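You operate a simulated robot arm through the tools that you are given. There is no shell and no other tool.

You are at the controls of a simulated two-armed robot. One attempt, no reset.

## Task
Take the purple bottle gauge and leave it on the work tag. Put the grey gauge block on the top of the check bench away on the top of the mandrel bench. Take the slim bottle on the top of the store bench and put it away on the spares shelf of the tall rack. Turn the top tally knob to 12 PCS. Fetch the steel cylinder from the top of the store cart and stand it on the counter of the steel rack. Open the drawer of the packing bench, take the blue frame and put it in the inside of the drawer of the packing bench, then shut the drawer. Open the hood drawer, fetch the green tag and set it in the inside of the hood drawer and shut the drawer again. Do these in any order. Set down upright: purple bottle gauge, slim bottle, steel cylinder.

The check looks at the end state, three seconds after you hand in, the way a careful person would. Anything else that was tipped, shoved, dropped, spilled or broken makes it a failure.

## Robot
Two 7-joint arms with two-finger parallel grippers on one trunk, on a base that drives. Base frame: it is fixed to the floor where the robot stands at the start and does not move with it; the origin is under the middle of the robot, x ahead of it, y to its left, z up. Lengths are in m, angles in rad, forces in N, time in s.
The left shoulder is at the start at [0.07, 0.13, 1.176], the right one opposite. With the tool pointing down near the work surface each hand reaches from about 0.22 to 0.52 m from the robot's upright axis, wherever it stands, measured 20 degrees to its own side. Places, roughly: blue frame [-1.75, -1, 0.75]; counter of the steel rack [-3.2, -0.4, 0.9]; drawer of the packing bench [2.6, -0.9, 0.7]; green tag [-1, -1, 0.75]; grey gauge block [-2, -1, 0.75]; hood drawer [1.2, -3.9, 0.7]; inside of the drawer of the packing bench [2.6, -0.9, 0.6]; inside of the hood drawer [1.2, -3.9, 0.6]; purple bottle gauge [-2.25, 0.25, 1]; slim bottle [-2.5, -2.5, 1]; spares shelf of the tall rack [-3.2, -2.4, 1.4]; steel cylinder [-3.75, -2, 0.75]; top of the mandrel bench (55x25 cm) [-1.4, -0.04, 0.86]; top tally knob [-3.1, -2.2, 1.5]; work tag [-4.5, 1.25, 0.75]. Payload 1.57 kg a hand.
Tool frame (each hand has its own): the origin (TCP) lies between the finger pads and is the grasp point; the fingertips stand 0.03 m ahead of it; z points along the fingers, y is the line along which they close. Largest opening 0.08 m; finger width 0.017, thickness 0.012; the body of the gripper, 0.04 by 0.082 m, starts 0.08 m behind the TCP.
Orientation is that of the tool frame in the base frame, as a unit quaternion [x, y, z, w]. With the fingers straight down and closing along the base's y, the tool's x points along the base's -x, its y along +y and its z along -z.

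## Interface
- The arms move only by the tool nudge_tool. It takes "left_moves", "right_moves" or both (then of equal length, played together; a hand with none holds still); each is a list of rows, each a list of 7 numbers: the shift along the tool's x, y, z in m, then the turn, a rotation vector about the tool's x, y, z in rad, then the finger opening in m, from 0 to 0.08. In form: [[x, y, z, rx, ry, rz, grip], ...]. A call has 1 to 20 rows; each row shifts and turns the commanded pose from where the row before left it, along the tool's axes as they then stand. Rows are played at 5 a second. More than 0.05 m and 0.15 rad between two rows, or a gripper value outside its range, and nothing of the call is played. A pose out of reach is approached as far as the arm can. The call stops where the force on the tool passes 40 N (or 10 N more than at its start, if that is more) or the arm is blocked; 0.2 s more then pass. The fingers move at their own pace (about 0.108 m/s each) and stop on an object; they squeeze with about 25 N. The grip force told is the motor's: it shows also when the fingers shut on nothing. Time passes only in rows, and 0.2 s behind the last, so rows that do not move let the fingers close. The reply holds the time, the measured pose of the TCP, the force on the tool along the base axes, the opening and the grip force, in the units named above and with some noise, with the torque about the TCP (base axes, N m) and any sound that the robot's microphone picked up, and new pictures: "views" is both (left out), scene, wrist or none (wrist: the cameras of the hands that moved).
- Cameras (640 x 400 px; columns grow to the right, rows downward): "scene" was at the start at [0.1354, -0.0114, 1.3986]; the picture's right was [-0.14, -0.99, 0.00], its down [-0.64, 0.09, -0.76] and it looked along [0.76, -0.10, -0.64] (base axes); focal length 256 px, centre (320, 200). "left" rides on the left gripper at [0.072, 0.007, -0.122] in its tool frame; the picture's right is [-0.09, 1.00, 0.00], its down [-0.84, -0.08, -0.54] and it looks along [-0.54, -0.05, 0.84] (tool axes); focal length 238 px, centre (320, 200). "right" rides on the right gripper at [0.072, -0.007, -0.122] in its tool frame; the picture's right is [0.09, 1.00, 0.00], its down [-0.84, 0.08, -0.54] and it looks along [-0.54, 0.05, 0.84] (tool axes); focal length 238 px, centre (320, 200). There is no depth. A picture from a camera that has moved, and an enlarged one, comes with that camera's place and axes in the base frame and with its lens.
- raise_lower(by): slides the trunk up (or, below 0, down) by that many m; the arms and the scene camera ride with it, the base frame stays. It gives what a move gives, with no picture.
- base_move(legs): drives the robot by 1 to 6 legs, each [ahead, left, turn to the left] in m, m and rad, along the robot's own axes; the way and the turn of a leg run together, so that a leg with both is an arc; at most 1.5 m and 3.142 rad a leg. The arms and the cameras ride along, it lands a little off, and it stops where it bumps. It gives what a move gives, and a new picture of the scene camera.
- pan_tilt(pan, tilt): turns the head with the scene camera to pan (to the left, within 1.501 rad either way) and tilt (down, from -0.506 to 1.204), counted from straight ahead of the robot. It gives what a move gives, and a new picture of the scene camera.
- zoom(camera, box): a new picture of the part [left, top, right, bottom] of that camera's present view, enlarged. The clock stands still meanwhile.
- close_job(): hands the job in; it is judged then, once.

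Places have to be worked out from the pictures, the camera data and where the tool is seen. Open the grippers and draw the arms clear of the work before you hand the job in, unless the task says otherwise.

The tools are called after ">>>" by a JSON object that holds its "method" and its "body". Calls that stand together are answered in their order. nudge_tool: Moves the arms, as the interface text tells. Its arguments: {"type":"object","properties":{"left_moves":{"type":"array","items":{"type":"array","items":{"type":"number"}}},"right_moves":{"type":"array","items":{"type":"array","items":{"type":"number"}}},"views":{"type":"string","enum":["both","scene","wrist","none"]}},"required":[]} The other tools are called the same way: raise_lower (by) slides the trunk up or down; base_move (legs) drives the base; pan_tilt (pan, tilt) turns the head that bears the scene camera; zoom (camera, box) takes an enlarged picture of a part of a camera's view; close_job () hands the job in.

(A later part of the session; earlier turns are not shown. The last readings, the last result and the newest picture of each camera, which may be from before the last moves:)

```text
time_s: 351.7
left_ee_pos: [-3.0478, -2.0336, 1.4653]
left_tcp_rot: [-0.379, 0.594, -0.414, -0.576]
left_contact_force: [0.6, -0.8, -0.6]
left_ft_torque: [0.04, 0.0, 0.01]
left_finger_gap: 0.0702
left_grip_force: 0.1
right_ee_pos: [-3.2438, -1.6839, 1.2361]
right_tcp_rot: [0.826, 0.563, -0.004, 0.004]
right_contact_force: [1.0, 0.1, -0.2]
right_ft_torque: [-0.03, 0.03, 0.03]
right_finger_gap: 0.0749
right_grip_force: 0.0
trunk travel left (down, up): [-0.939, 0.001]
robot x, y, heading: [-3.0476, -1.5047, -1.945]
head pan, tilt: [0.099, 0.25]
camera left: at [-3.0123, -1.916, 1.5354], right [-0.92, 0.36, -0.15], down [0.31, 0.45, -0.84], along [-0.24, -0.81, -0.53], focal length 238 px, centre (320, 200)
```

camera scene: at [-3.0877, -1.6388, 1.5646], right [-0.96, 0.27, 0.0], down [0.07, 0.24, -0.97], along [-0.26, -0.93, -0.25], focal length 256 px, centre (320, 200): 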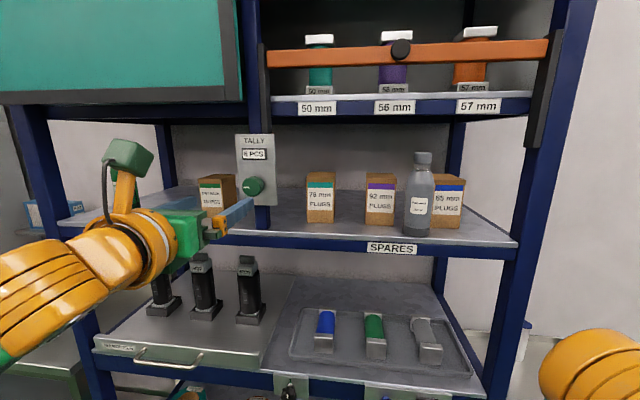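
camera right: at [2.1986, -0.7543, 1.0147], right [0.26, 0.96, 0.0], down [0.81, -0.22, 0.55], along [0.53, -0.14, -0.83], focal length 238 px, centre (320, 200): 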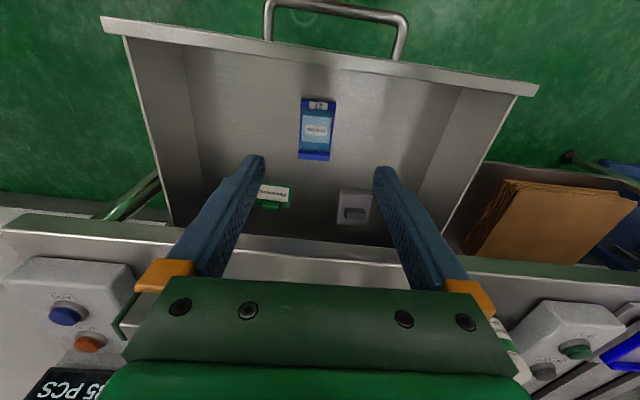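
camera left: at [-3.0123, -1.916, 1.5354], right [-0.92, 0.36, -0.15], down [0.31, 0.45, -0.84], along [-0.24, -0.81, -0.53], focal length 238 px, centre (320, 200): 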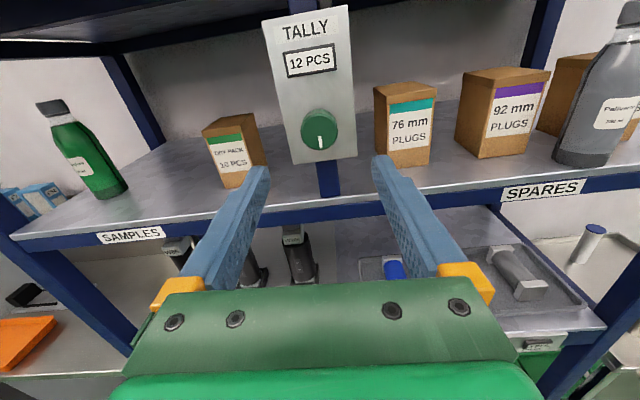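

The knob is set to 12 PCS. Next, the store cart to the right: I back off a bit, strafe right 0.5 m and look at the cylinders.

>>> {"method": "base_move", "body": {"legs": [[-0.1, 0.0, 0.0], [0.0, -0.5, 0.0]]}}

>>> {"method": "pan_tilt", "body": {"pan": -0.3, "tilt": 0.6}}

>>> {"method": "zoom", "body": {"camera": "scene", "box": [160, 100, 480, 300]}}

```text
time_s: 355.5
left_ee_pos: [-3.4752, -1.7615, 1.4651]
left_tcp_rot: [-0.382, 0.592, -0.417, -0.574]
left_contact_force: [0.0, -0.5, -0.2]
left_ft_torque: [0.0, 0.0, -0.01]
left_finger_gap: 0.07
left_grip_force: 0.0
right_ee_pos: [-3.6762, -1.4145, 1.2356]
right_tcp_rot: [0.823, 0.568, -0.004, 0.003]
right_contact_force: [-1.1, 0.3, 0.8]
right_ft_torque: [0.0, 0.04, -0.01]
right_finger_gap: 0.0751
right_grip_force: 0.0
trunk travel left (down, up): [-0.939, 0.001]
robot x, y, heading: [-3.4812, -1.228, -1.927]
head pan, tilt: [0.099, 0.25]
camera scene: at [-3.5184, -1.3675, 1.5645], right [-0.97, 0.26, 0.0], down [0.06, 0.24, -0.97], along [-0.25, -0.94, -0.25], focal length 256 px, centre (320, 200)
```

scene: 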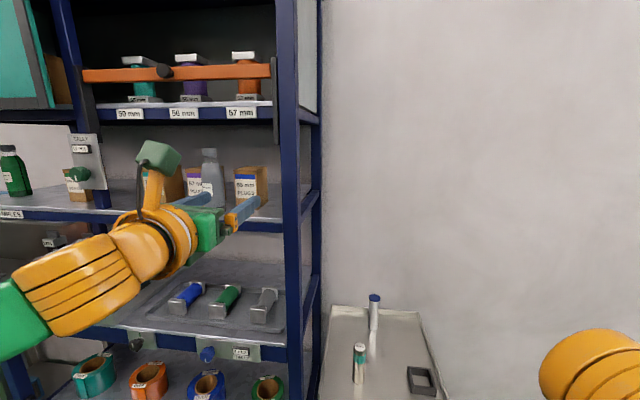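

```text
time_s: 356.3
left_ee_pos: [-3.479, -1.7601, 1.4647]
left_tcp_rot: [-0.381, 0.592, -0.419, -0.573]
left_contact_force: [-0.3, -0.3, -1.2]
left_ft_torque: [0.02, 0.0, -0.02]
left_finger_gap: 0.0699
left_grip_force: 0.2
right_ee_pos: [-3.6788, -1.4143, 1.2351]
right_tcp_rot: [0.823, 0.567, -0.003, 0.004]
right_contact_force: [0.0, 0.3, 0.7]
right_ft_torque: [-0.01, 0.02, -0.01]
right_finger_gap: 0.075
right_grip_force: 0.0
trunk travel left (down, up): [-0.939, 0.001]
robot x, y, heading: [-3.4804, -1.2317, -1.932]
head pan, tilt: [-0.3, 0.6]
camera scene: at [-3.5516, -1.3459, 1.5324], right [-0.79, 0.61, 0.0], down [0.35, 0.45, -0.83], along [-0.51, -0.65, -0.56], focal length 256 px, centre (320, 200)
```

scene: 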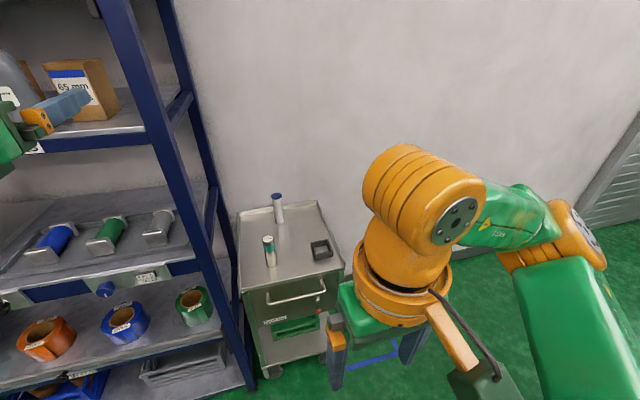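

```text
2.00 times, centred on (320, 200) of scene
camera zoom: at [-3.5516, -1.3459, 1.5324], right [-0.79, 0.61, 0.0], down [0.35, 0.45, -0.83], along [-0.51, -0.65, -0.56], focal length 512 px, centre (320, 200)
```

zoom: 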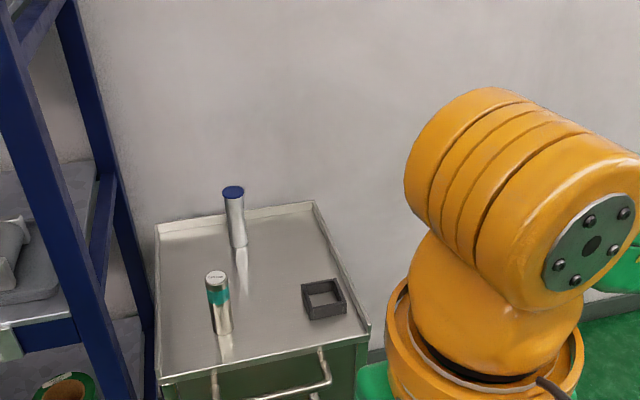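

Two similar cylinders stand on the cart; I zoom in on both.

>>> {"method": "zoom", "body": {"camera": "scene", "box": [240, 180, 340, 280]}}

```text
4.00 times, centred on (290, 230) of scene
camera zoom: at [-3.5516, -1.3459, 1.5324], right [-0.79, 0.61, 0.0], down [0.35, 0.45, -0.83], along [-0.51, -0.65, -0.56], focal length 1023 px, centre (440, 80)
```

zoom: 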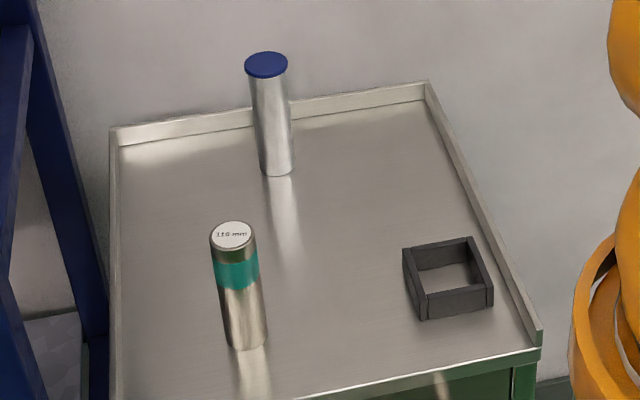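

The front one (steel with teal band, "110 mm") matches the given place (-3.75,-2). I strafe right 0.24 m and lower the trunk 0.4 m to look with the left wrist camera.

>>> {"method": "base_move", "body": {"legs": [[0.0, -0.237, 0.0]]}}

>>> {"method": "raise_lower", "body": {"by": -0.4}}

>>> {"method": "nudge_tool", "body": {"left_moves": [[0, 0, 0, 0, 0, -0.05, 0.08]], "views": "both"}}

```text
time_s: 358.1
left_ee_pos: [-3.6975, -1.677, 1.4643]
left_tcp_rot: [-0.384, 0.591, -0.418, -0.574]
left_contact_force: [0.1, 0.1, 1.1]
left_ft_torque: [-0.01, 0.0, -0.04]
left_finger_gap: 0.0697
left_grip_force: 0.1
right_ee_pos: [-3.8989, -1.3319, 1.2364]
right_tcp_rot: [0.823, 0.569, -0.004, 0.004]
right_contact_force: [0.8, -0.4, 0.4]
right_ft_torque: [0.02, 0.02, 0.03]
right_finger_gap: 0.0751
right_grip_force: 0.1
trunk travel left (down, up): [-0.939, 0.001]
robot x, y, heading: [-3.7029, -1.1426, -1.927]
head pan, tilt: [-0.3, 0.6]
camera scene: at [-3.7703, -1.2638, 1.5324], right [-0.79, 0.61, 0.0], down [0.34, 0.45, -0.83], along [-0.51, -0.65, -0.56], focal length 256 px, centre (320, 200)
```

scene: 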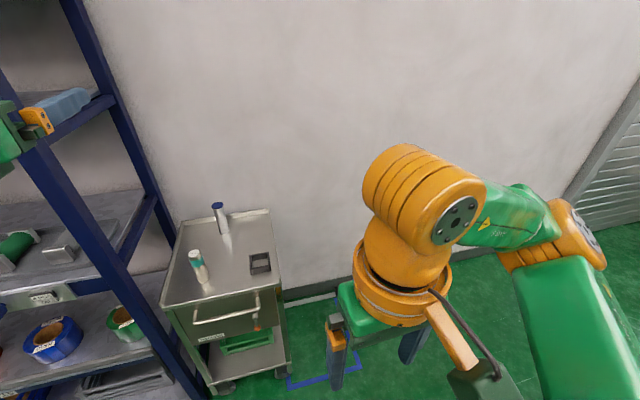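

```text
time_s: 361.9
left_ee_pos: [-3.7021, -1.6747, 1.0634]
left_tcp_rot: [-0.382, 0.592, -0.417, -0.574]
left_contact_force: [0.0, -0.1, -0.1]
left_ft_torque: [-0.01, 0.0, -0.01]
left_finger_gap: 0.0697
left_grip_force: 0.1
right_ee_pos: [-3.9024, -1.3304, 0.8361]
right_tcp_rot: [0.823, 0.569, -0.003, 0.005]
right_contact_force: [-0.2, 0.4, -0.2]
right_ft_torque: [-0.01, -0.01, -0.01]
right_finger_gap: 0.075
right_grip_force: 0.0
trunk travel left (down, up): [-0.539, 0.401]
robot x, y, heading: [-3.7055, -1.1469, -1.93]
head pan, tilt: [-0.3, 0.6]
```

```text
time_s: 362.3
left_ee_pos: [-3.7028, -1.6756, 1.0643]
left_tcp_rot: [0.397, -0.582, 0.404, 0.584]
left_contact_force: [-0.4, 0.5, 1.7]
left_ft_torque: [0.0, -0.03, -0.01]
left_finger_gap: 0.0802
left_grip_force: 0.2
right_ee_pos: [-3.903, -1.329, 0.8354]
right_tcp_rot: [0.823, 0.568, -0.003, 0.005]
right_contact_force: [0.4, 0.1, -1.0]
right_ft_torque: [-0.01, -0.02, 0.02]
right_finger_gap: 0.0747
right_grip_force: 0.1
trunk travel left (down, up): [-0.539, 0.401]
robot x, y, heading: [-3.7054, -1.1444, -1.928]
head pan, tilt: [-0.3, 0.6]
camera scene: at [-3.7756, -1.2618, 1.1323], right [-0.79, 0.61, 0.0], down [0.35, 0.45, -0.82], along [-0.51, -0.65, -0.57], focal length 256 px, centre (320, 200)
camera left: at [-3.6649, -1.5587, 1.1358], right [-0.93, 0.36, -0.1], down [0.27, 0.47, -0.84], along [-0.25, -0.81, -0.53], focal length 238 px, centre (320, 200)
```

scene: 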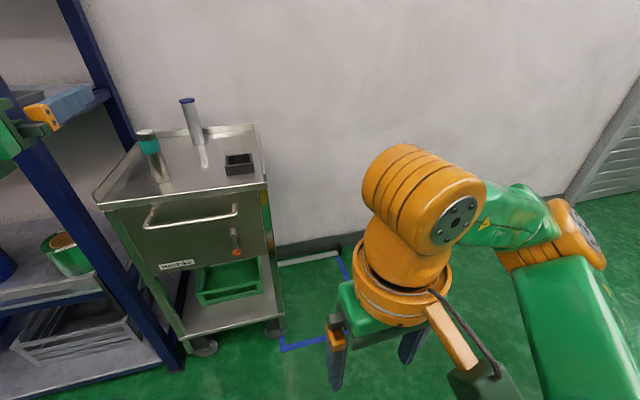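
left: 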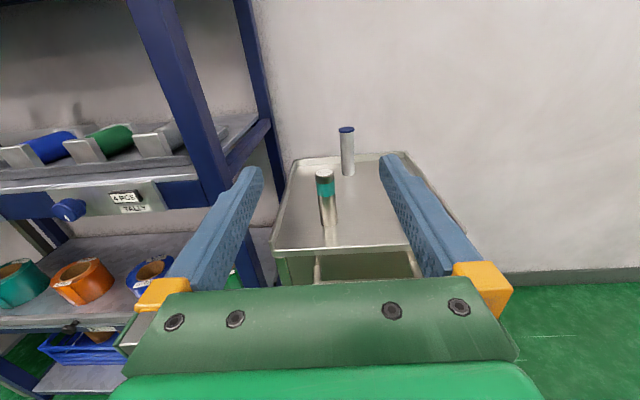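

Triangulated cylinder centre about (-3.815,-1.995), base z≈0.78, top ≈0.905. I lower 0.21 m, drive 0.2 m ahead and check.

>>> {"method": "raise_lower", "body": {"by": -0.21}}

>>> {"method": "base_move", "body": {"legs": [[0.2, 0.007, 0.0]]}}

>>> {"method": "nudge_tool", "body": {"left_moves": [[0, 0, 0, 0, 0, 0, 0.08]], "views": "both"}}

```text
time_s: 364.6
left_ee_pos: [-3.7011, -1.6752, 0.8564]
left_tcp_rot: [0.397, -0.582, 0.404, 0.584]
left_contact_force: [-0.1, 0.7, -0.1]
left_ft_torque: [0.0, 0.01, 0.0]
left_finger_gap: 0.08
left_grip_force: 0.1
right_ee_pos: [-3.9021, -1.3297, 0.6258]
right_tcp_rot: [0.822, 0.569, -0.003, 0.004]
right_contact_force: [-0.1, 1.4, -0.6]
right_ft_torque: [0.01, 0.0, 0.03]
right_finger_gap: 0.075
right_grip_force: 0.1
trunk travel left (down, up): [-0.329, 0.611]
robot x, y, heading: [-3.7061, -1.1454, -1.928]
head pan, tilt: [-0.3, 0.6]
```

```text
time_s: 366.2
left_ee_pos: [-3.7674, -1.868, 0.855]
left_tcp_rot: [0.396, -0.582, 0.404, 0.584]
left_contact_force: [0.6, -0.7, -0.5]
left_ft_torque: [0.0, 0.01, -0.03]
left_finger_gap: 0.08
left_grip_force: 0.1
right_ee_pos: [-3.9671, -1.5222, 0.6246]
right_tcp_rot: [0.823, 0.568, -0.003, 0.005]
right_contact_force: [0.6, -0.2, -0.1]
right_ft_torque: [-0.01, -0.01, -0.01]
right_finger_gap: 0.0752
right_grip_force: 0.0
trunk travel left (down, up): [-0.329, 0.611]
robot x, y, heading: [-3.7718, -1.3339, -1.925]
head pan, tilt: [-0.3, 0.6]
camera scene: at [-3.8402, -1.4542, 0.9222], right [-0.79, 0.61, 0.0], down [0.35, 0.45, -0.82], along [-0.51, -0.65, -0.57], focal length 256 px, centre (320, 200)
```

scene: 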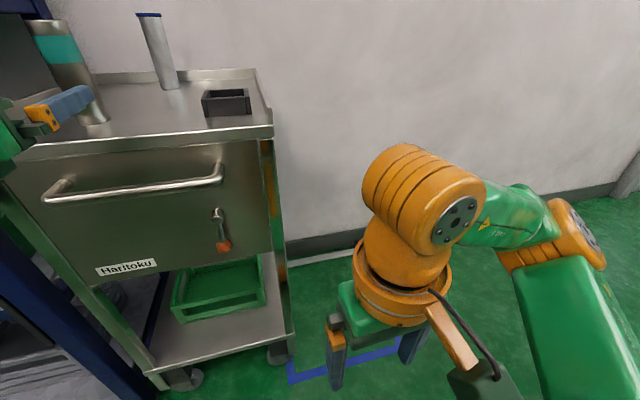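

```text
time_s: 366.6
left_ee_pos: [-3.7666, -1.8683, 0.8543]
left_tcp_rot: [0.396, -0.582, 0.403, 0.584]
left_contact_force: [-0.4, 0.2, 0.0]
left_ft_torque: [-0.01, -0.01, -0.01]
left_finger_gap: 0.08
left_grip_force: 0.0
right_ee_pos: [-3.9664, -1.5216, 0.6253]
right_tcp_rot: [0.822, 0.569, -0.003, 0.005]
right_contact_force: [-0.1, 0.6, 0.3]
right_ft_torque: [-0.02, 0.02, 0.0]
right_finger_gap: 0.075
right_grip_force: 0.0
trunk travel left (down, up): [-0.329, 0.611]
robot x, y, heading: [-3.7707, -1.3395, -1.934]
head pan, tilt: [-0.3, 0.6]
camera scene: at [-3.8401, -1.4539, 0.9223], right [-0.79, 0.61, 0.0], down [0.35, 0.45, -0.82], along [-0.51, -0.65, -0.57], focal length 256 px, centre (320, 200)
camera left: at [-3.7295, -1.7507, 0.9258], right [-0.93, 0.36, -0.1], down [0.27, 0.47, -0.84], along [-0.25, -0.81, -0.53], focal length 238 px, centre (320, 200)
```

scene: 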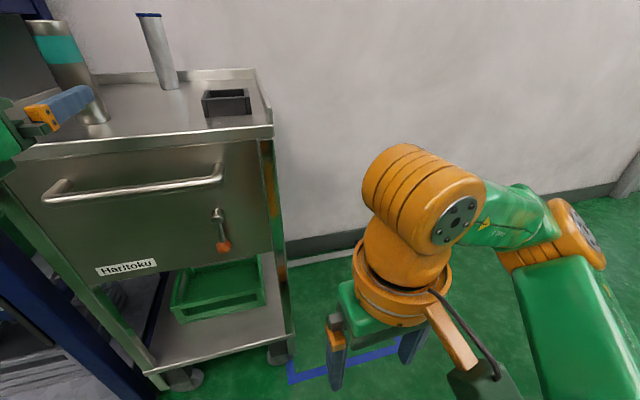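
left: 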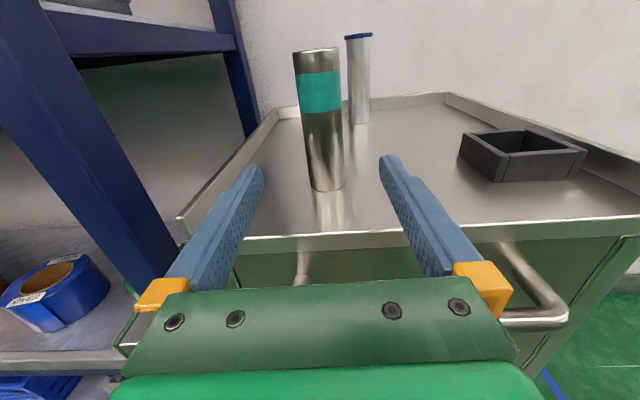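

Cylinder centred, 0.14 m ahead. I drive 0.06 m and reach 0.08 m, then close.

>>> {"method": "base_move", "body": {"legs": [[0.06, 0.0, 0.0]]}}

>>> {"method": "nudge_tool", "body": {"left_moves": [[0, 0, 0.03, 0, 0, 0, 0.08], [0, 0, 0.03, 0, 0, 0, 0.08], [0, 0, 0, 0, 0, 0, 0.08]], "views": "wrist"}}

```text
time_s: 367.6
left_ee_pos: [-3.7894, -1.9253, 0.8535]
left_tcp_rot: [0.397, -0.582, 0.405, 0.583]
left_contact_force: [0.6, 1.1, -0.7]
left_ft_torque: [-0.01, 0.01, 0.04]
left_finger_gap: 0.0799
left_grip_force: 0.2
right_ee_pos: [-3.9881, -1.579, 0.6254]
right_tcp_rot: [0.822, 0.569, -0.004, 0.004]
right_contact_force: [-0.1, 0.2, 0.1]
right_ft_torque: [0.01, -0.01, 0.01]
right_finger_gap: 0.075
right_grip_force: 0.1
trunk travel left (down, up): [-0.329, 0.611]
robot x, y, heading: [-3.7902, -1.3961, -1.93]
head pan, tilt: [-0.3, 0.6]
camera scene: at [-3.8614, -1.5112, 0.9222], right [-0.79, 0.61, 0.0], down [0.35, 0.45, -0.82], along [-0.5, -0.65, -0.57], focal length 256 px, centre (320, 200)
```

scene: 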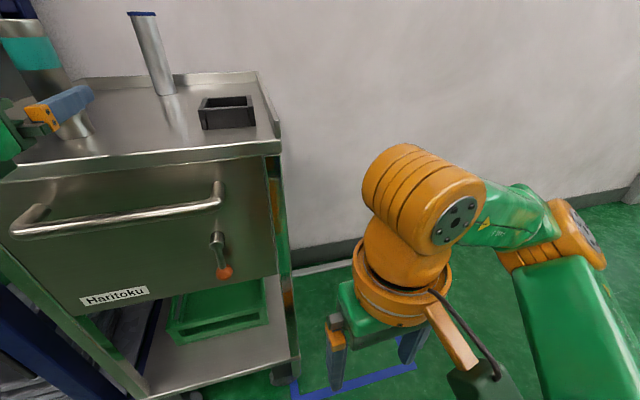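

```text
time_s: 368.4
left_ee_pos: [-3.8083, -1.9809, 0.8545]
left_tcp_rot: [0.396, -0.582, 0.404, 0.584]
left_contact_force: [-0.6, 0.0, -0.7]
left_ft_torque: [-0.01, 0.02, 0.0]
left_finger_gap: 0.0798
left_grip_force: 0.0
right_ee_pos: [-3.9865, -1.5779, 0.6253]
right_tcp_rot: [0.823, 0.569, -0.004, 0.004]
right_contact_force: [0.4, 1.0, 0.3]
right_ft_torque: [0.0, 0.03, 0.03]
right_finger_gap: 0.0749
right_grip_force: 0.1
trunk travel left (down, up): [-0.329, 0.611]
robot x, y, heading: [-3.7901, -1.3951, -1.926]
head pan, tilt: [-0.3, 0.6]
camera left: at [-3.7709, -1.8643, 0.9267], right [-0.93, 0.36, -0.1], down [0.27, 0.47, -0.84], along [-0.25, -0.81, -0.53], focal length 238 px, centre (320, 200)
```

left: 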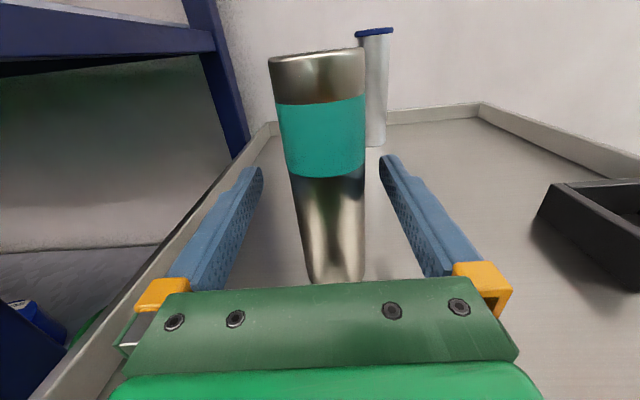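

Cylinder is ~2 cm ahead of the TCP and centred. Forward 0.018 m and close.

>>> {"method": "nudge_tool", "body": {"left_moves": [[0, 0, 0.018, 0, 0, 0, 0.08], [0, 0, 0, 0, 0, 0, 0.03], [0, 0, 0, 0, 0, 0, 0.03], [0, 0, 0, 0, 0, 0, 0.03], [0, 0, 0, 0, 0, 0, 0.03]], "views": "wrist"}}

```text
time_s: 369.6
left_ee_pos: [-3.8157, -1.9988, 0.8561]
left_tcp_rot: [0.398, -0.582, 0.405, 0.583]
left_contact_force: [-0.6, -1.5, -0.3]
left_ft_torque: [0.04, 0.08, 0.08]
left_finger_gap: 0.0376
left_grip_force: 25.6
right_ee_pos: [-3.9883, -1.5785, 0.6258]
right_tcp_rot: [0.823, 0.568, -0.003, 0.005]
right_contact_force: [0.8, 0.2, -0.3]
right_ft_torque: [-0.03, 0.0, 0.04]
right_finger_gap: 0.0749
right_grip_force: 0.0
trunk travel left (down, up): [-0.329, 0.611]
robot x, y, heading: [-3.7875, -1.3964, -1.928]
head pan, tilt: [-0.3, 0.6]
camera left: at [-3.7785, -1.8812, 0.9268], right [-0.93, 0.36, -0.1], down [0.27, 0.47, -0.84], along [-0.25, -0.81, -0.53], focal length 238 px, centre (320, 200)
```

left: 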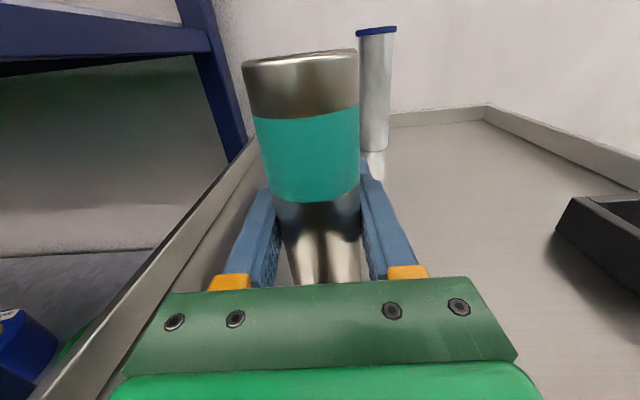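

Gripped (gap 0.0376). I lift 4 cm, back out 0.35 m, then raise the trunk.

>>> {"method": "raise_lower", "body": {"by": 0.04}}

>>> {"method": "base_move", "body": {"legs": [[-0.35, 0.0, 0.0]]}}

>>> {"method": "raise_lower", "body": {"by": 0.3}}

>>> {"method": "nudge_tool", "body": {"left_moves": [[0, 0, 0, 0, 0, 0, 0.03]], "views": "wrist"}}

```text
time_s: 370.4
left_ee_pos: [-3.8155, -1.9999, 0.8957]
left_tcp_rot: [0.398, -0.582, 0.404, 0.583]
left_contact_force: [-0.3, -0.6, -3.7]
left_ft_torque: [-0.1, 0.06, 0.0]
left_finger_gap: 0.0381
left_grip_force: 25.4
right_ee_pos: [-3.9894, -1.5798, 0.6644]
right_tcp_rot: [0.823, 0.568, -0.002, 0.005]
right_contact_force: [0.3, 0.1, -1.0]
right_ft_torque: [0.0, -0.03, -0.02]
right_finger_gap: 0.0751
right_grip_force: 0.0
trunk travel left (down, up): [-0.369, 0.571]
robot x, y, heading: [-3.7887, -1.3946, -1.933]
head pan, tilt: [-0.3, 0.6]
```

```text
time_s: 372.7
left_ee_pos: [-3.696, -1.6722, 0.8961]
left_tcp_rot: [0.394, -0.584, 0.402, 0.585]
left_contact_force: [0.0, 0.0, -3.4]
left_ft_torque: [-0.1, 0.06, -0.02]
left_finger_gap: 0.038
left_grip_force: 24.7
right_ee_pos: [-3.8658, -1.2507, 0.6665]
right_tcp_rot: [0.825, 0.565, -0.004, 0.004]
right_contact_force: [0.3, -0.4, 0.4]
right_ft_torque: [-0.02, 0.01, -0.01]
right_finger_gap: 0.0748
right_grip_force: 0.0
trunk travel left (down, up): [-0.369, 0.571]
robot x, y, heading: [-3.665, -1.0662, -1.934]
head pan, tilt: [-0.3, 0.6]
camera scene: at [-3.7385, -1.1842, 0.9622], right [-0.79, 0.62, 0.0], down [0.35, 0.45, -0.82], along [-0.51, -0.65, -0.57], focal length 256 px, centre (320, 200)
```

scene: 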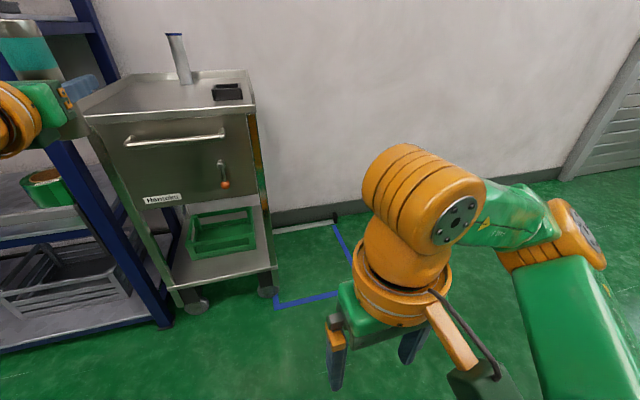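

```text
time_s: 375.7
left_ee_pos: [-3.6966, -1.6724, 1.1946]
left_tcp_rot: [0.394, -0.584, 0.401, 0.585]
left_contact_force: [0.0, 0.3, -4.7]
left_ft_torque: [-0.09, 0.07, 0.04]
left_finger_gap: 0.038
left_grip_force: 24.4
right_ee_pos: [-3.866, -1.2517, 0.9645]
right_tcp_rot: [0.825, 0.565, -0.003, 0.005]
right_contact_force: [-0.1, -0.4, -0.1]
right_ft_torque: [-0.03, -0.04, 0.02]
right_finger_gap: 0.0749
right_grip_force: 0.1
trunk travel left (down, up): [-0.669, 0.271]
robot x, y, heading: [-3.6695, -1.0649, -1.94]
head pan, tilt: [-0.3, 0.6]
```

```text
time_s: 376.1
left_ee_pos: [-3.6967, -1.6718, 1.1952]
left_tcp_rot: [0.396, -0.583, 0.401, 0.584]
left_contact_force: [-0.3, -0.1, -4.7]
left_ft_torque: [-0.12, 0.0, -0.03]
left_finger_gap: 0.038
left_grip_force: 25.1
right_ee_pos: [-3.8665, -1.2514, 0.965]
right_tcp_rot: [0.824, 0.566, -0.003, 0.005]
right_contact_force: [0.0, 0.5, 0.4]
right_ft_torque: [-0.01, 0.01, 0.03]
right_finger_gap: 0.0751
right_grip_force: 0.0
trunk travel left (down, up): [-0.669, 0.271]
robot x, y, heading: [-3.6696, -1.069, -1.943]
head pan, tilt: [-0.3, 0.6]
camera left: at [-3.6584, -1.5557, 1.2663], right [-0.93, 0.36, -0.1], down [0.27, 0.47, -0.84], along [-0.26, -0.81, -0.53], focal length 238 px, centre (320, 200)
```

left: 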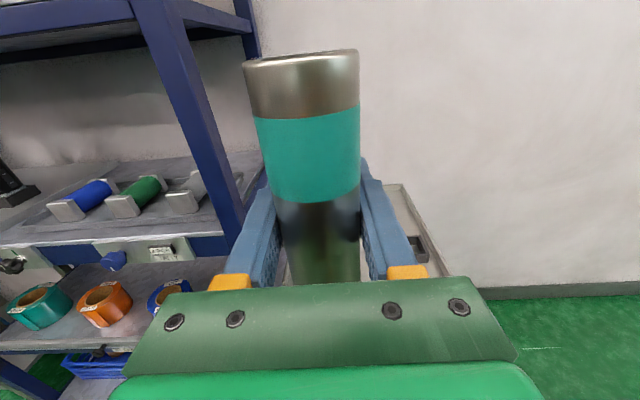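

Held securely. I retract the left arm 0.15 m, move a little toward the wall side, and turn around to face the steel rack counter.

>>> {"method": "nudge_tool", "body": {"left_moves": [[0, 0, -0.04, 0, 0, 0, 0.03], [0, 0, -0.04, 0, 0, 0, 0.03], [0, 0, -0.04, 0, 0, 0, 0.03], [0, 0, -0.03, 0, 0, 0, 0.03]], "views": "none"}}

>>> {"method": "base_move", "body": {"legs": [[0.15, 0.0, 0.0], [0.0, 0.0, 1.6]]}}

>>> {"method": "pan_tilt", "body": {"pan": 1.3, "tilt": 0.4}}

```text
time_s: 377.1
left_ee_pos: [-3.6417, -1.5303, 1.1932]
left_tcp_rot: [0.395, -0.584, 0.401, 0.585]
left_contact_force: [0.2, 0.4, -4.1]
left_ft_torque: [-0.09, 0.01, 0.0]
left_finger_gap: 0.0379
left_grip_force: 24.9
right_ee_pos: [-3.8651, -1.2513, 0.9664]
right_tcp_rot: [0.825, 0.565, -0.003, 0.004]
right_contact_force: [-0.8, 0.1, -0.2]
right_ft_torque: [-0.01, 0.04, 0.01]
right_finger_gap: 0.0749
right_grip_force: 0.1
trunk travel left (down, up): [-0.669, 0.271]
robot x, y, heading: [-3.6647, -1.0682, -1.942]
head pan, tilt: [-0.3, 0.6]
```

```text
time_s: 382.3
left_ee_pos: [-3.2557, -1.1682, 1.1937]
left_tcp_rot: [0.694, -0.123, 0.7, 0.118]
left_contact_force: [-0.4, 0.4, -4.4]
left_ft_torque: [-0.01, -0.16, 0.03]
left_finger_gap: 0.0379
left_grip_force: 25.2
right_ee_pos: [-3.5306, -1.4001, 0.966]
right_tcp_rot: [0.168, 0.986, 0.001, 0.006]
right_contact_force: [0.5, 0.0, 0.0]
right_ft_torque: [0.0, 0.02, 0.02]
right_finger_gap: 0.0751
right_grip_force: 0.1
trunk travel left (down, up): [-0.669, 0.271]
robot x, y, heading: [-3.716, -1.2075, -0.336]
head pan, tilt: [-0.3, 0.6]
camera scene: at [-3.5994, -1.2741, 1.2622], right [-0.59, -0.8, 0.0], down [-0.46, 0.34, -0.82], along [0.66, -0.49, -0.57], focal length 256 px, centre (320, 200)
```

scene: 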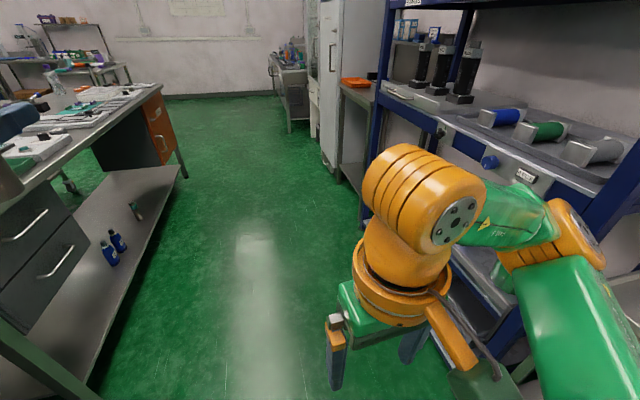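

```text
time_s: 384.0
left_ee_pos: [-3.2556, -1.1669, 1.1923]
left_tcp_rot: [0.694, -0.123, 0.7, 0.118]
left_contact_force: [0.3, 0.2, -4.2]
left_ft_torque: [0.01, -0.12, 0.02]
left_finger_gap: 0.038
left_grip_force: 25.1
right_ee_pos: [-3.5295, -1.3981, 0.9642]
right_tcp_rot: [0.169, 0.986, 0.001, 0.006]
right_contact_force: [0.0, -1.0, 0.4]
right_ft_torque: [-0.02, 0.01, -0.01]
right_finger_gap: 0.075
right_grip_force: 0.1
trunk travel left (down, up): [-0.669, 0.271]
robot x, y, heading: [-3.7187, -1.2008, -0.335]
head pan, tilt: [1.3, 0.4]
camera scene: at [-3.6176, -1.1454, 1.2804], right [0.82, -0.57, 0.0], down [-0.22, -0.32, -0.92], along [0.53, 0.76, -0.39], focal length 256 px, centre (320, 200)
```

scene: 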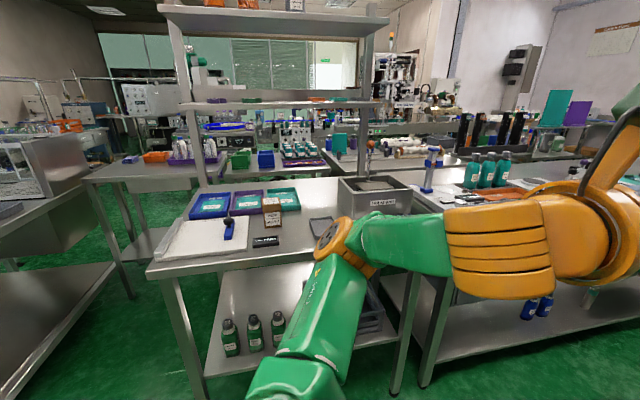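

The steel rack with its counter is in view. I turn a further 1.55 rad to face it.

>>> {"method": "base_move", "body": {"legs": [[0.0, 0.0, 1.55]]}}

>>> {"method": "pan_tilt", "body": {"pan": 0.0, "tilt": 0.55}}

```text
time_s: 388.2
left_ee_pos: [-3.7592, -0.7417, 1.1936]
left_tcp_rot: [0.577, 0.404, 0.578, -0.412]
left_contact_force: [0.2, -0.1, -4.2]
left_ft_torque: [0.14, 0.0, 0.0]
left_finger_gap: 0.0381
left_grip_force: 24.6
right_ee_pos: [-3.5269, -1.0137, 0.9647]
right_tcp_rot: [-0.579, 0.815, 0.005, 0.003]
right_contact_force: [1.1, -0.3, -0.4]
right_ft_torque: [-0.01, 0.02, -0.06]
right_finger_gap: 0.075
right_grip_force: 0.1
trunk travel left (down, up): [-0.669, 0.271]
robot x, y, heading: [-3.7213, -1.202, 1.241]
head pan, tilt: [1.3, 0.4]
camera scene: at [-3.7789, -1.1041, 1.2804], right [0.57, 0.82, 0.0], down [0.32, -0.22, -0.92], along [-0.76, 0.52, -0.39], focal length 256 px, centre (320, 200)
```

scene: 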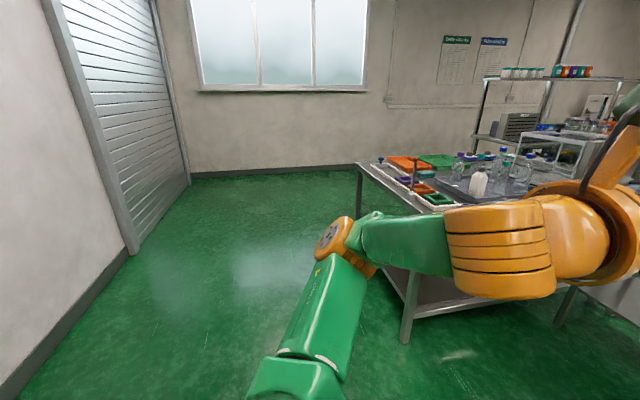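

```text
time_s: 389.7
left_ee_pos: [-3.7595, -0.74, 1.1914]
left_tcp_rot: [0.577, 0.405, 0.578, -0.411]
left_contact_force: [0.8, -0.2, -5.3]
left_ft_torque: [0.13, -0.05, -0.01]
left_finger_gap: 0.0379
left_grip_force: 24.3
right_ee_pos: [-3.5261, -1.0147, 0.9656]
right_tcp_rot: [-0.579, 0.815, 0.004, 0.004]
right_contact_force: [0.5, 0.4, -0.4]
right_ft_torque: [0.04, -0.01, -0.01]
right_finger_gap: 0.0751
right_grip_force: 0.0
trunk travel left (down, up): [-0.669, 0.271]
robot x, y, heading: [-3.7205, -1.2061, 1.239]
head pan, tilt: [0.0, 0.55]
camera scene: at [-3.6735, -1.0717, 1.2667], right [0.95, -0.33, 0.0], down [-0.17, -0.49, -0.85], along [0.28, 0.81, -0.52], focal length 256 px, centre (320, 200)
```

scene: 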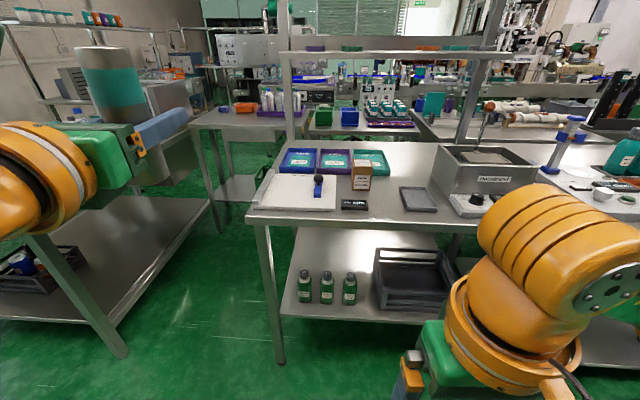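

I zoom in on the counter for a free spot.

>>> {"method": "zoom", "body": {"camera": "scene", "box": [240, 120, 500, 240]}}

```text
2.46 times, centred on (370, 180) of scene
camera zoom: at [-3.6735, -1.0717, 1.2667], right [0.95, -0.33, 0.0], down [-0.17, -0.49, -0.85], along [0.28, 0.81, -0.52], focal length 630 px, centre (197, 249)
```

zoom: 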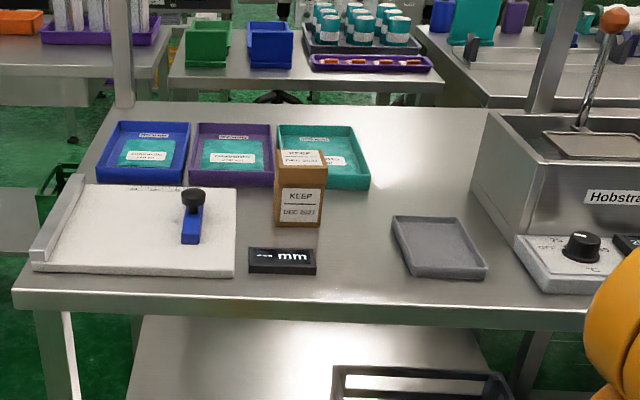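

There is free counter behind the grey dish at about (-3.12,-0.40). I strafe right 0.49 m, lower the trunk 0.2 m (upper shelf is ~1.22 high) and look with the wrist camera.

>>> {"method": "base_move", "body": {"legs": [[0.0, -0.49, 0.0]]}}

>>> {"method": "raise_lower", "body": {"by": -0.18}}

>>> {"method": "nudge_tool", "body": {"left_moves": [[0, 0, 0, 0, 0, 0, 0.03]], "views": "both"}}

```text
time_s: 392.6
left_ee_pos: [-3.3006, -0.9001, 1.1927]
left_tcp_rot: [0.578, 0.404, 0.579, -0.41]
left_contact_force: [0.3, 0.0, -5.0]
left_ft_torque: [0.15, -0.04, 0.0]
left_finger_gap: 0.0378
left_grip_force: 25.0
right_ee_pos: [-3.0699, -1.1752, 0.9652]
right_tcp_rot: [-0.578, 0.816, 0.004, 0.004]
right_contact_force: [0.7, 0.1, 0.2]
right_ft_torque: [0.0, 0.0, -0.01]
right_finger_gap: 0.0751
right_grip_force: 0.1
trunk travel left (down, up): [-0.669, 0.271]
robot x, y, heading: [-3.2624, -1.3639, 1.236]
head pan, tilt: [0.0, 0.55]
camera scene: at [-3.216, -1.2302, 1.2667], right [0.94, -0.33, 0.0], down [-0.17, -0.49, -0.85], along [0.28, 0.8, -0.52], focal length 256 px, centre (320, 200)
```

scene: 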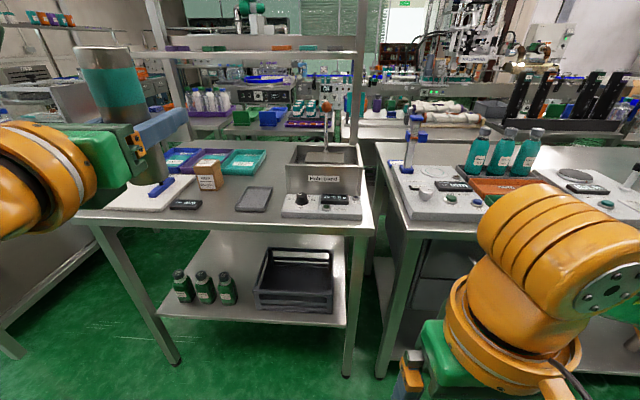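

```text
time_s: 394.6
left_ee_pos: [-3.3008, -0.9, 1.0121]
left_tcp_rot: [0.578, 0.404, 0.579, -0.41]
left_contact_force: [-0.2, -0.2, -4.6]
left_ft_torque: [0.12, -0.06, -0.03]
left_finger_gap: 0.038
left_grip_force: 25.1
right_ee_pos: [-3.0699, -1.1743, 0.7865]
right_tcp_rot: [-0.577, 0.816, 0.004, 0.004]
right_contact_force: [0.2, -0.6, -0.1]
right_ft_torque: [-0.01, 0.0, -0.01]
right_finger_gap: 0.075
right_grip_force: 0.1
trunk travel left (down, up): [-0.489, 0.451]
robot x, y, heading: [-3.259, -1.3639, 1.234]
head pan, tilt: [0.0, 0.55]
```

```text
time_s: 395.0
left_ee_pos: [-3.3004, -0.9005, 1.0122]
left_tcp_rot: [0.578, 0.404, 0.579, -0.41]
left_contact_force: [0.1, -0.3, -4.8]
left_ft_torque: [0.11, -0.04, -0.02]
left_finger_gap: 0.038
left_grip_force: 25.1
right_ee_pos: [-3.0695, -1.1743, 0.7859]
right_tcp_rot: [-0.578, 0.816, 0.004, 0.003]
right_contact_force: [0.5, -0.5, -0.4]
right_ft_torque: [0.03, 0.0, 0.0]
right_finger_gap: 0.075
right_grip_force: 0.1
trunk travel left (down, up): [-0.489, 0.451]
robot x, y, heading: [-3.2584, -1.363, 1.235]
head pan, tilt: [0.0, 0.55]
camera scene: at [-3.2153, -1.2307, 1.0867], right [0.94, -0.33, 0.0], down [-0.17, -0.49, -0.85], along [0.28, 0.8, -0.52], focal length 256 px, centre (320, 200)
camera left: at [-3.3348, -1.0175, 1.0841], right [0.94, -0.33, -0.1], down [-0.26, -0.48, -0.84], along [0.23, 0.81, -0.53], focal length 238 px, centre (320, 200)
```

scene: 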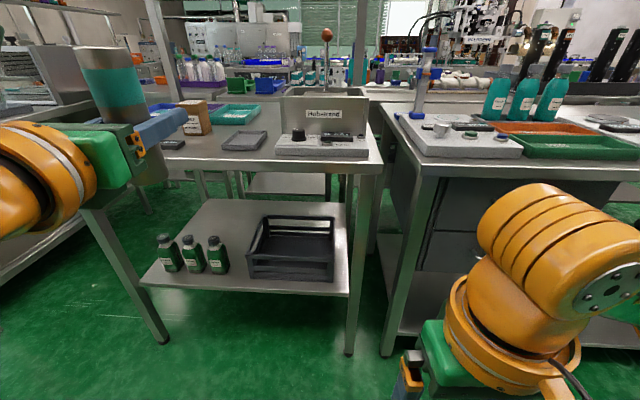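
left: 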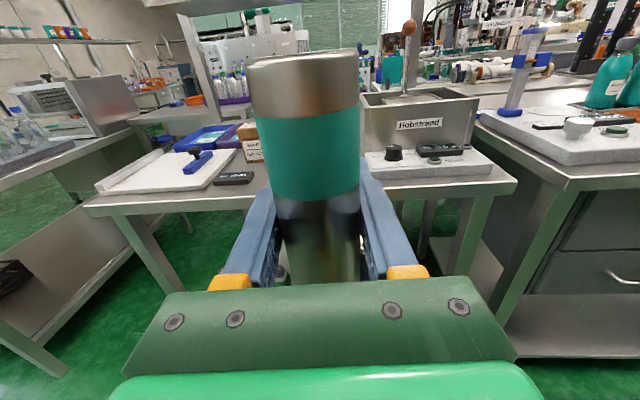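

Counter height ≈0.857; right-front corner (-2.915,-0.785). A good front spot is between the "mm" display and the grey dish, about (-3.283,-0.53). I move base left 0.105 and ahead 0.2.

>>> {"method": "base_move", "body": {"legs": [[0.2, 0.105, 0.0]]}}

>>> {"method": "pan_tilt", "body": {"pan": 0.25, "tilt": 0.5}}

>>> {"method": "nudge_tool", "body": {"left_moves": [[0, 0, 0, 0, 0, 0, 0.03]], "views": "wrist"}}

```text
time_s: 396.7
left_ee_pos: [-3.3355, -0.6744, 1.0122]
left_tcp_rot: [0.578, 0.404, 0.578, -0.41]
left_contact_force: [0.3, 0.7, -4.0]
left_ft_torque: [0.1, -0.02, 0.02]
left_finger_gap: 0.038
left_grip_force: 25.2
right_ee_pos: [-3.1033, -0.9488, 0.7851]
right_tcp_rot: [-0.579, 0.815, 0.004, 0.003]
right_contact_force: [-0.1, 0.3, -0.5]
right_ft_torque: [0.01, 0.0, 0.0]
right_finger_gap: 0.0752
right_grip_force: 0.0
trunk travel left (down, up): [-0.489, 0.451]
robot x, y, heading: [-3.2943, -1.1405, 1.237]
head pan, tilt: [0.0, 0.55]
camera scene: at [-3.2492, -1.0054, 1.0867], right [0.94, -0.33, 0.0], down [-0.17, -0.49, -0.85], along [0.28, 0.81, -0.52], focal length 256 px, centre (320, 200)
```

scene: 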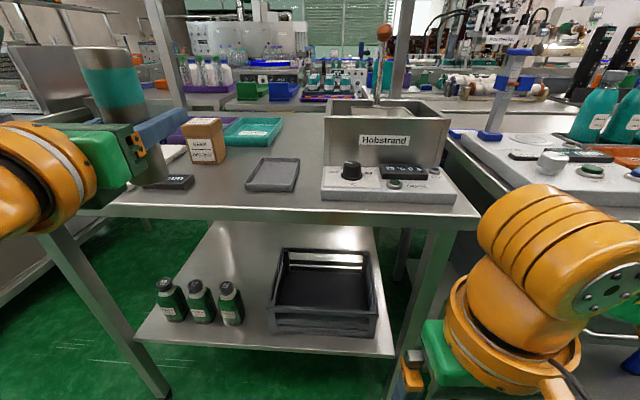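

```text
time_s: 397.4
left_ee_pos: [-3.336, -0.6751, 1.0122]
left_tcp_rot: [0.577, 0.405, 0.578, -0.411]
left_contact_force: [1.1, -0.1, -4.1]
left_ft_torque: [0.14, -0.07, 0.0]
left_finger_gap: 0.0383
left_grip_force: 25.6
right_ee_pos: [-3.1023, -0.9475, 0.7852]
right_tcp_rot: [-0.579, 0.816, 0.004, 0.004]
right_contact_force: [0.5, -1.2, -0.1]
right_ft_torque: [-0.01, 0.02, 0.02]
right_finger_gap: 0.075
right_grip_force: 0.1
trunk travel left (down, up): [-0.489, 0.451]
robot x, y, heading: [-3.2953, -1.1365, 1.238]
head pan, tilt: [0.25, 0.499]
camera scene: at [-3.2709, -0.9997, 1.0913], right [1.0, -0.08, 0.0], down [-0.04, -0.48, -0.88], along [0.07, 0.87, -0.48], focal length 256 px, centre (320, 200)
```

scene: 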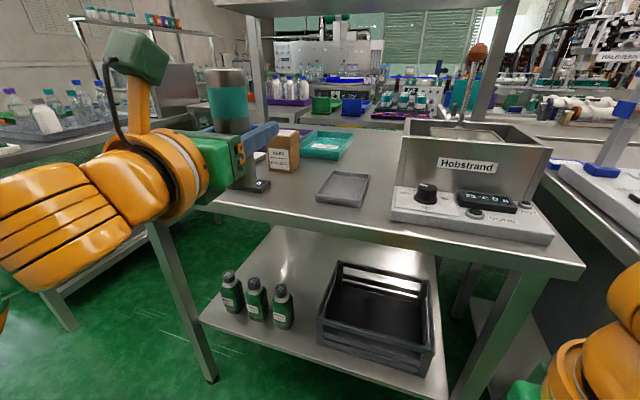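

```text
time_s: 397.9
left_ee_pos: [-3.3353, -0.6738, 1.0134]
left_tcp_rot: [0.577, 0.405, 0.577, -0.412]
left_contact_force: [0.5, -0.2, -3.3]
left_ft_torque: [0.1, -0.04, 0.0]
left_finger_gap: 0.038
left_grip_force: 24.8
right_ee_pos: [-3.1033, -0.9483, 0.786]
right_tcp_rot: [-0.579, 0.815, 0.004, 0.002]
right_contact_force: [-0.2, -0.1, 0.1]
right_ft_torque: [0.0, -0.01, 0.02]
right_finger_gap: 0.075
right_grip_force: 0.0
trunk travel left (down, up): [-0.489, 0.451]
robot x, y, heading: [-3.2977, -1.1382, 1.234]
head pan, tilt: [0.25, 0.499]
camera left: at [-3.3692, -0.7925, 1.084], right [0.94, -0.33, -0.1], down [-0.26, -0.48, -0.84], along [0.23, 0.81, -0.53], focal length 238 px, centre (320, 200)
```

left: 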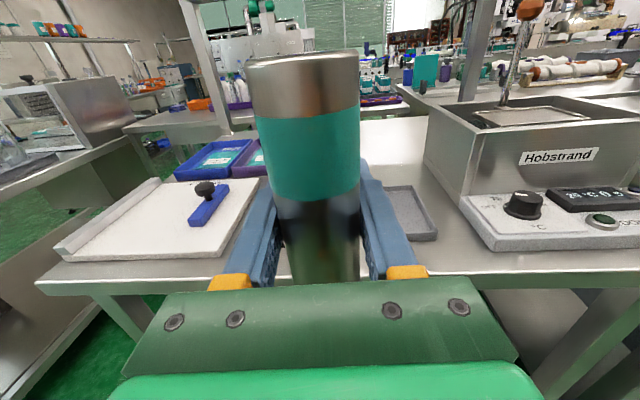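

Gap between the "mm" display and the dish is centred at about (-3.286,-0.54), i.e. 0.143 m straight ahead. I advance above it.

>>> {"method": "nudge_tool", "body": {"left_moves": [[0, 0, 0.04, 0, 0, 0, 0.03], [0, 0, 0.04, 0, 0, 0, 0.03], [0, 0, 0.04, 0, 0, 0, 0.03], [0, 0, 0.023, 0, 0, 0, 0.03], [-0.02, 0, 0, 0, 0, 0, 0.03]], "views": "both"}}

```text
time_s: 399.1
left_ee_pos: [-3.2889, -0.539, 0.9934]
left_tcp_rot: [0.578, 0.404, 0.578, -0.411]
left_contact_force: [0.7, -0.5, -5.2]
left_ft_torque: [0.14, -0.03, -0.04]
left_finger_gap: 0.0381
left_grip_force: 25.0
right_ee_pos: [-3.1029, -0.9483, 0.7848]
right_tcp_rot: [-0.578, 0.816, 0.004, 0.003]
right_contact_force: [-0.4, 0.5, 0.1]
right_ft_torque: [-0.02, 0.04, -0.02]
right_finger_gap: 0.0748
right_grip_force: 0.1
trunk travel left (down, up): [-0.489, 0.451]
robot x, y, heading: [-3.2975, -1.135, 1.239]
head pan, tilt: [0.25, 0.499]
camera scene: at [-3.2713, -0.999, 1.0912], right [1.0, -0.08, 0.0], down [-0.04, -0.48, -0.88], along [0.07, 0.87, -0.48], focal length 256 px, centre (320, 200)
camera left: at [-3.3233, -0.6569, 1.0644], right [0.94, -0.33, -0.1], down [-0.26, -0.48, -0.84], along [0.23, 0.81, -0.53], focal length 238 px, centre (320, 200)
```

scene: 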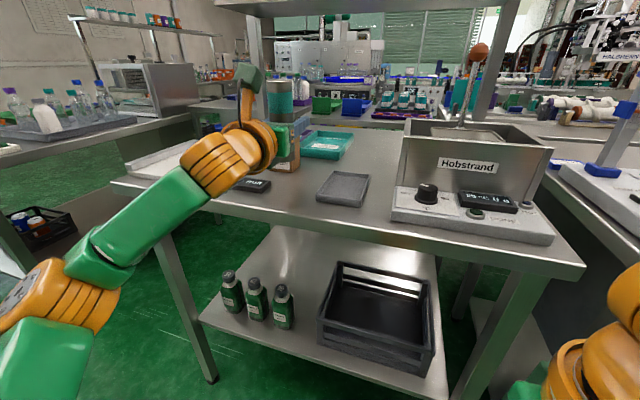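
left: 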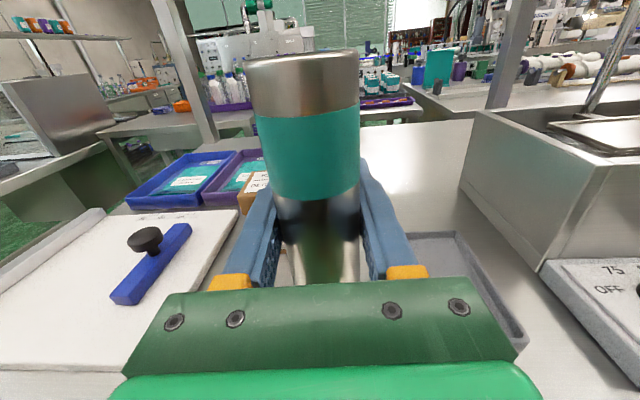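

>>> {"method": "zoom", "body": {"camera": "scene", "box": [200, 60, 380, 220]}}

```text
2.50 times, centred on (290, 140) of scene
camera zoom: at [-3.2713, -0.999, 1.0912], right [1.0, -0.08, 0.0], down [-0.04, -0.48, -0.88], along [0.07, 0.87, -0.48], focal length 639 px, centre (395, 350)
```

zoom: 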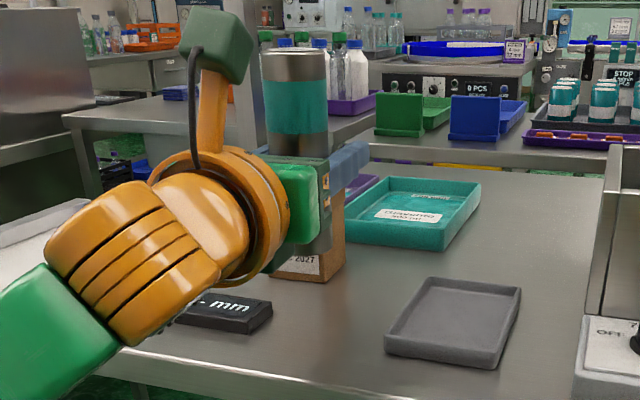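

Projected landing point is midway between the "mm" display and the dish. I lower in steps.

>>> {"method": "nudge_tool", "body": {"left_moves": [[-0.02, 0, 0, 0, 0, 0, 0.03], [-0.015, 0, 0, 0, 0, 0, 0.03], [-0.008, 0, 0, 0, 0, 0, 0.03], [0, 0, 0, 0, 0, 0, 0.03]], "views": "none"}}

>>> {"method": "zoom", "body": {"camera": "scene", "box": [200, 60, 380, 220]}}

```text
time_s: 400.1
left_ee_pos: [-3.2879, -0.5396, 0.9501]
left_tcp_rot: [0.577, 0.405, 0.578, -0.411]
left_contact_force: [0.0, 0.4, -4.7]
left_ft_torque: [0.11, -0.04, -0.03]
left_finger_gap: 0.0382
left_grip_force: 24.9
right_ee_pos: [-3.1029, -0.9476, 0.7858]
right_tcp_rot: [-0.579, 0.815, 0.004, 0.003]
right_contact_force: [0.2, -0.8, -0.2]
right_ft_torque: [0.0, -0.04, 0.01]
right_finger_gap: 0.0749
right_grip_force: 0.0
trunk travel left (down, up): [-0.489, 0.451]
robot x, y, heading: [-3.2935, -1.1409, 1.239]
head pan, tilt: [0.25, 0.499]
```

```text
2.50 times, centred on (290, 140) of scene
camera zoom: at [-3.2709, -0.9994, 1.0912], right [1.0, -0.08, 0.0], down [-0.04, -0.48, -0.88], along [0.07, 0.87, -0.48], focal length 639 px, centre (395, 350)
```

zoom: 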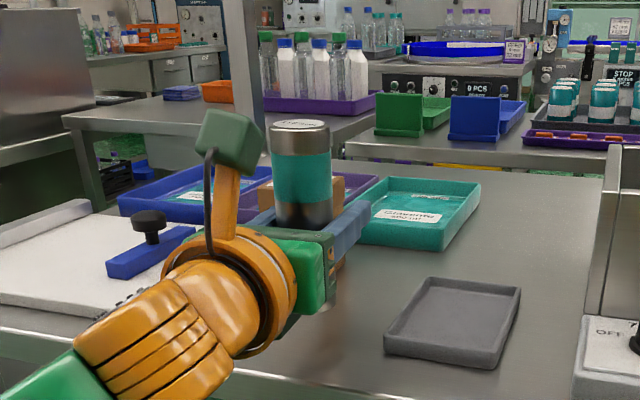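

>>> {"method": "nudge_tool", "body": {"left_moves": [[-0.007, 0, 0, 0, 0, 0, 0.03], [0, 0, 0, 0, 0, 0, 0.03]], "views": "none"}}

>>> {"method": "nudge_tool", "body": {"left_moves": [[-0.004, 0, 0, 0, 0, 0, 0.03], [0, 0, 0, 0, 0, 0, 0.03]], "views": "none"}}

```text
time_s: 400.6
left_ee_pos: [-3.2872, -0.5386, 0.9426]
left_tcp_rot: [0.577, 0.404, 0.578, -0.411]
left_contact_force: [0.0, 0.1, -3.4]
left_ft_torque: [0.07, -0.05, 0.0]
left_finger_gap: 0.0381
left_grip_force: 25.0
right_ee_pos: [-3.1029, -0.9498, 0.7849]
right_tcp_rot: [-0.579, 0.815, 0.005, 0.002]
right_contact_force: [0.9, 0.1, 0.0]
right_ft_torque: [0.0, 0.02, -0.03]
right_finger_gap: 0.075
right_grip_force: 0.1
trunk travel left (down, up): [-0.489, 0.451]
robot x, y, heading: [-3.298, -1.1411, 1.237]
head pan, tilt: [0.25, 0.499]
```

```text
time_s: 401.2
left_ee_pos: [-3.288, -0.5394, 0.9402]
left_tcp_rot: [0.577, 0.405, 0.578, -0.41]
left_contact_force: [-0.2, -0.3, -4.5]
left_ft_torque: [0.11, -0.06, 0.0]
left_finger_gap: 0.0381
left_grip_force: 25.0
right_ee_pos: [-3.1036, -0.9474, 0.7847]
right_tcp_rot: [-0.579, 0.815, 0.004, 0.004]
right_contact_force: [-0.3, 0.2, 0.2]
right_ft_torque: [0.02, 0.01, 0.02]
right_finger_gap: 0.0749
right_grip_force: 0.0
trunk travel left (down, up): [-0.489, 0.451]
robot x, y, heading: [-3.296, -1.1414, 1.236]
head pan, tilt: [0.25, 0.499]
```

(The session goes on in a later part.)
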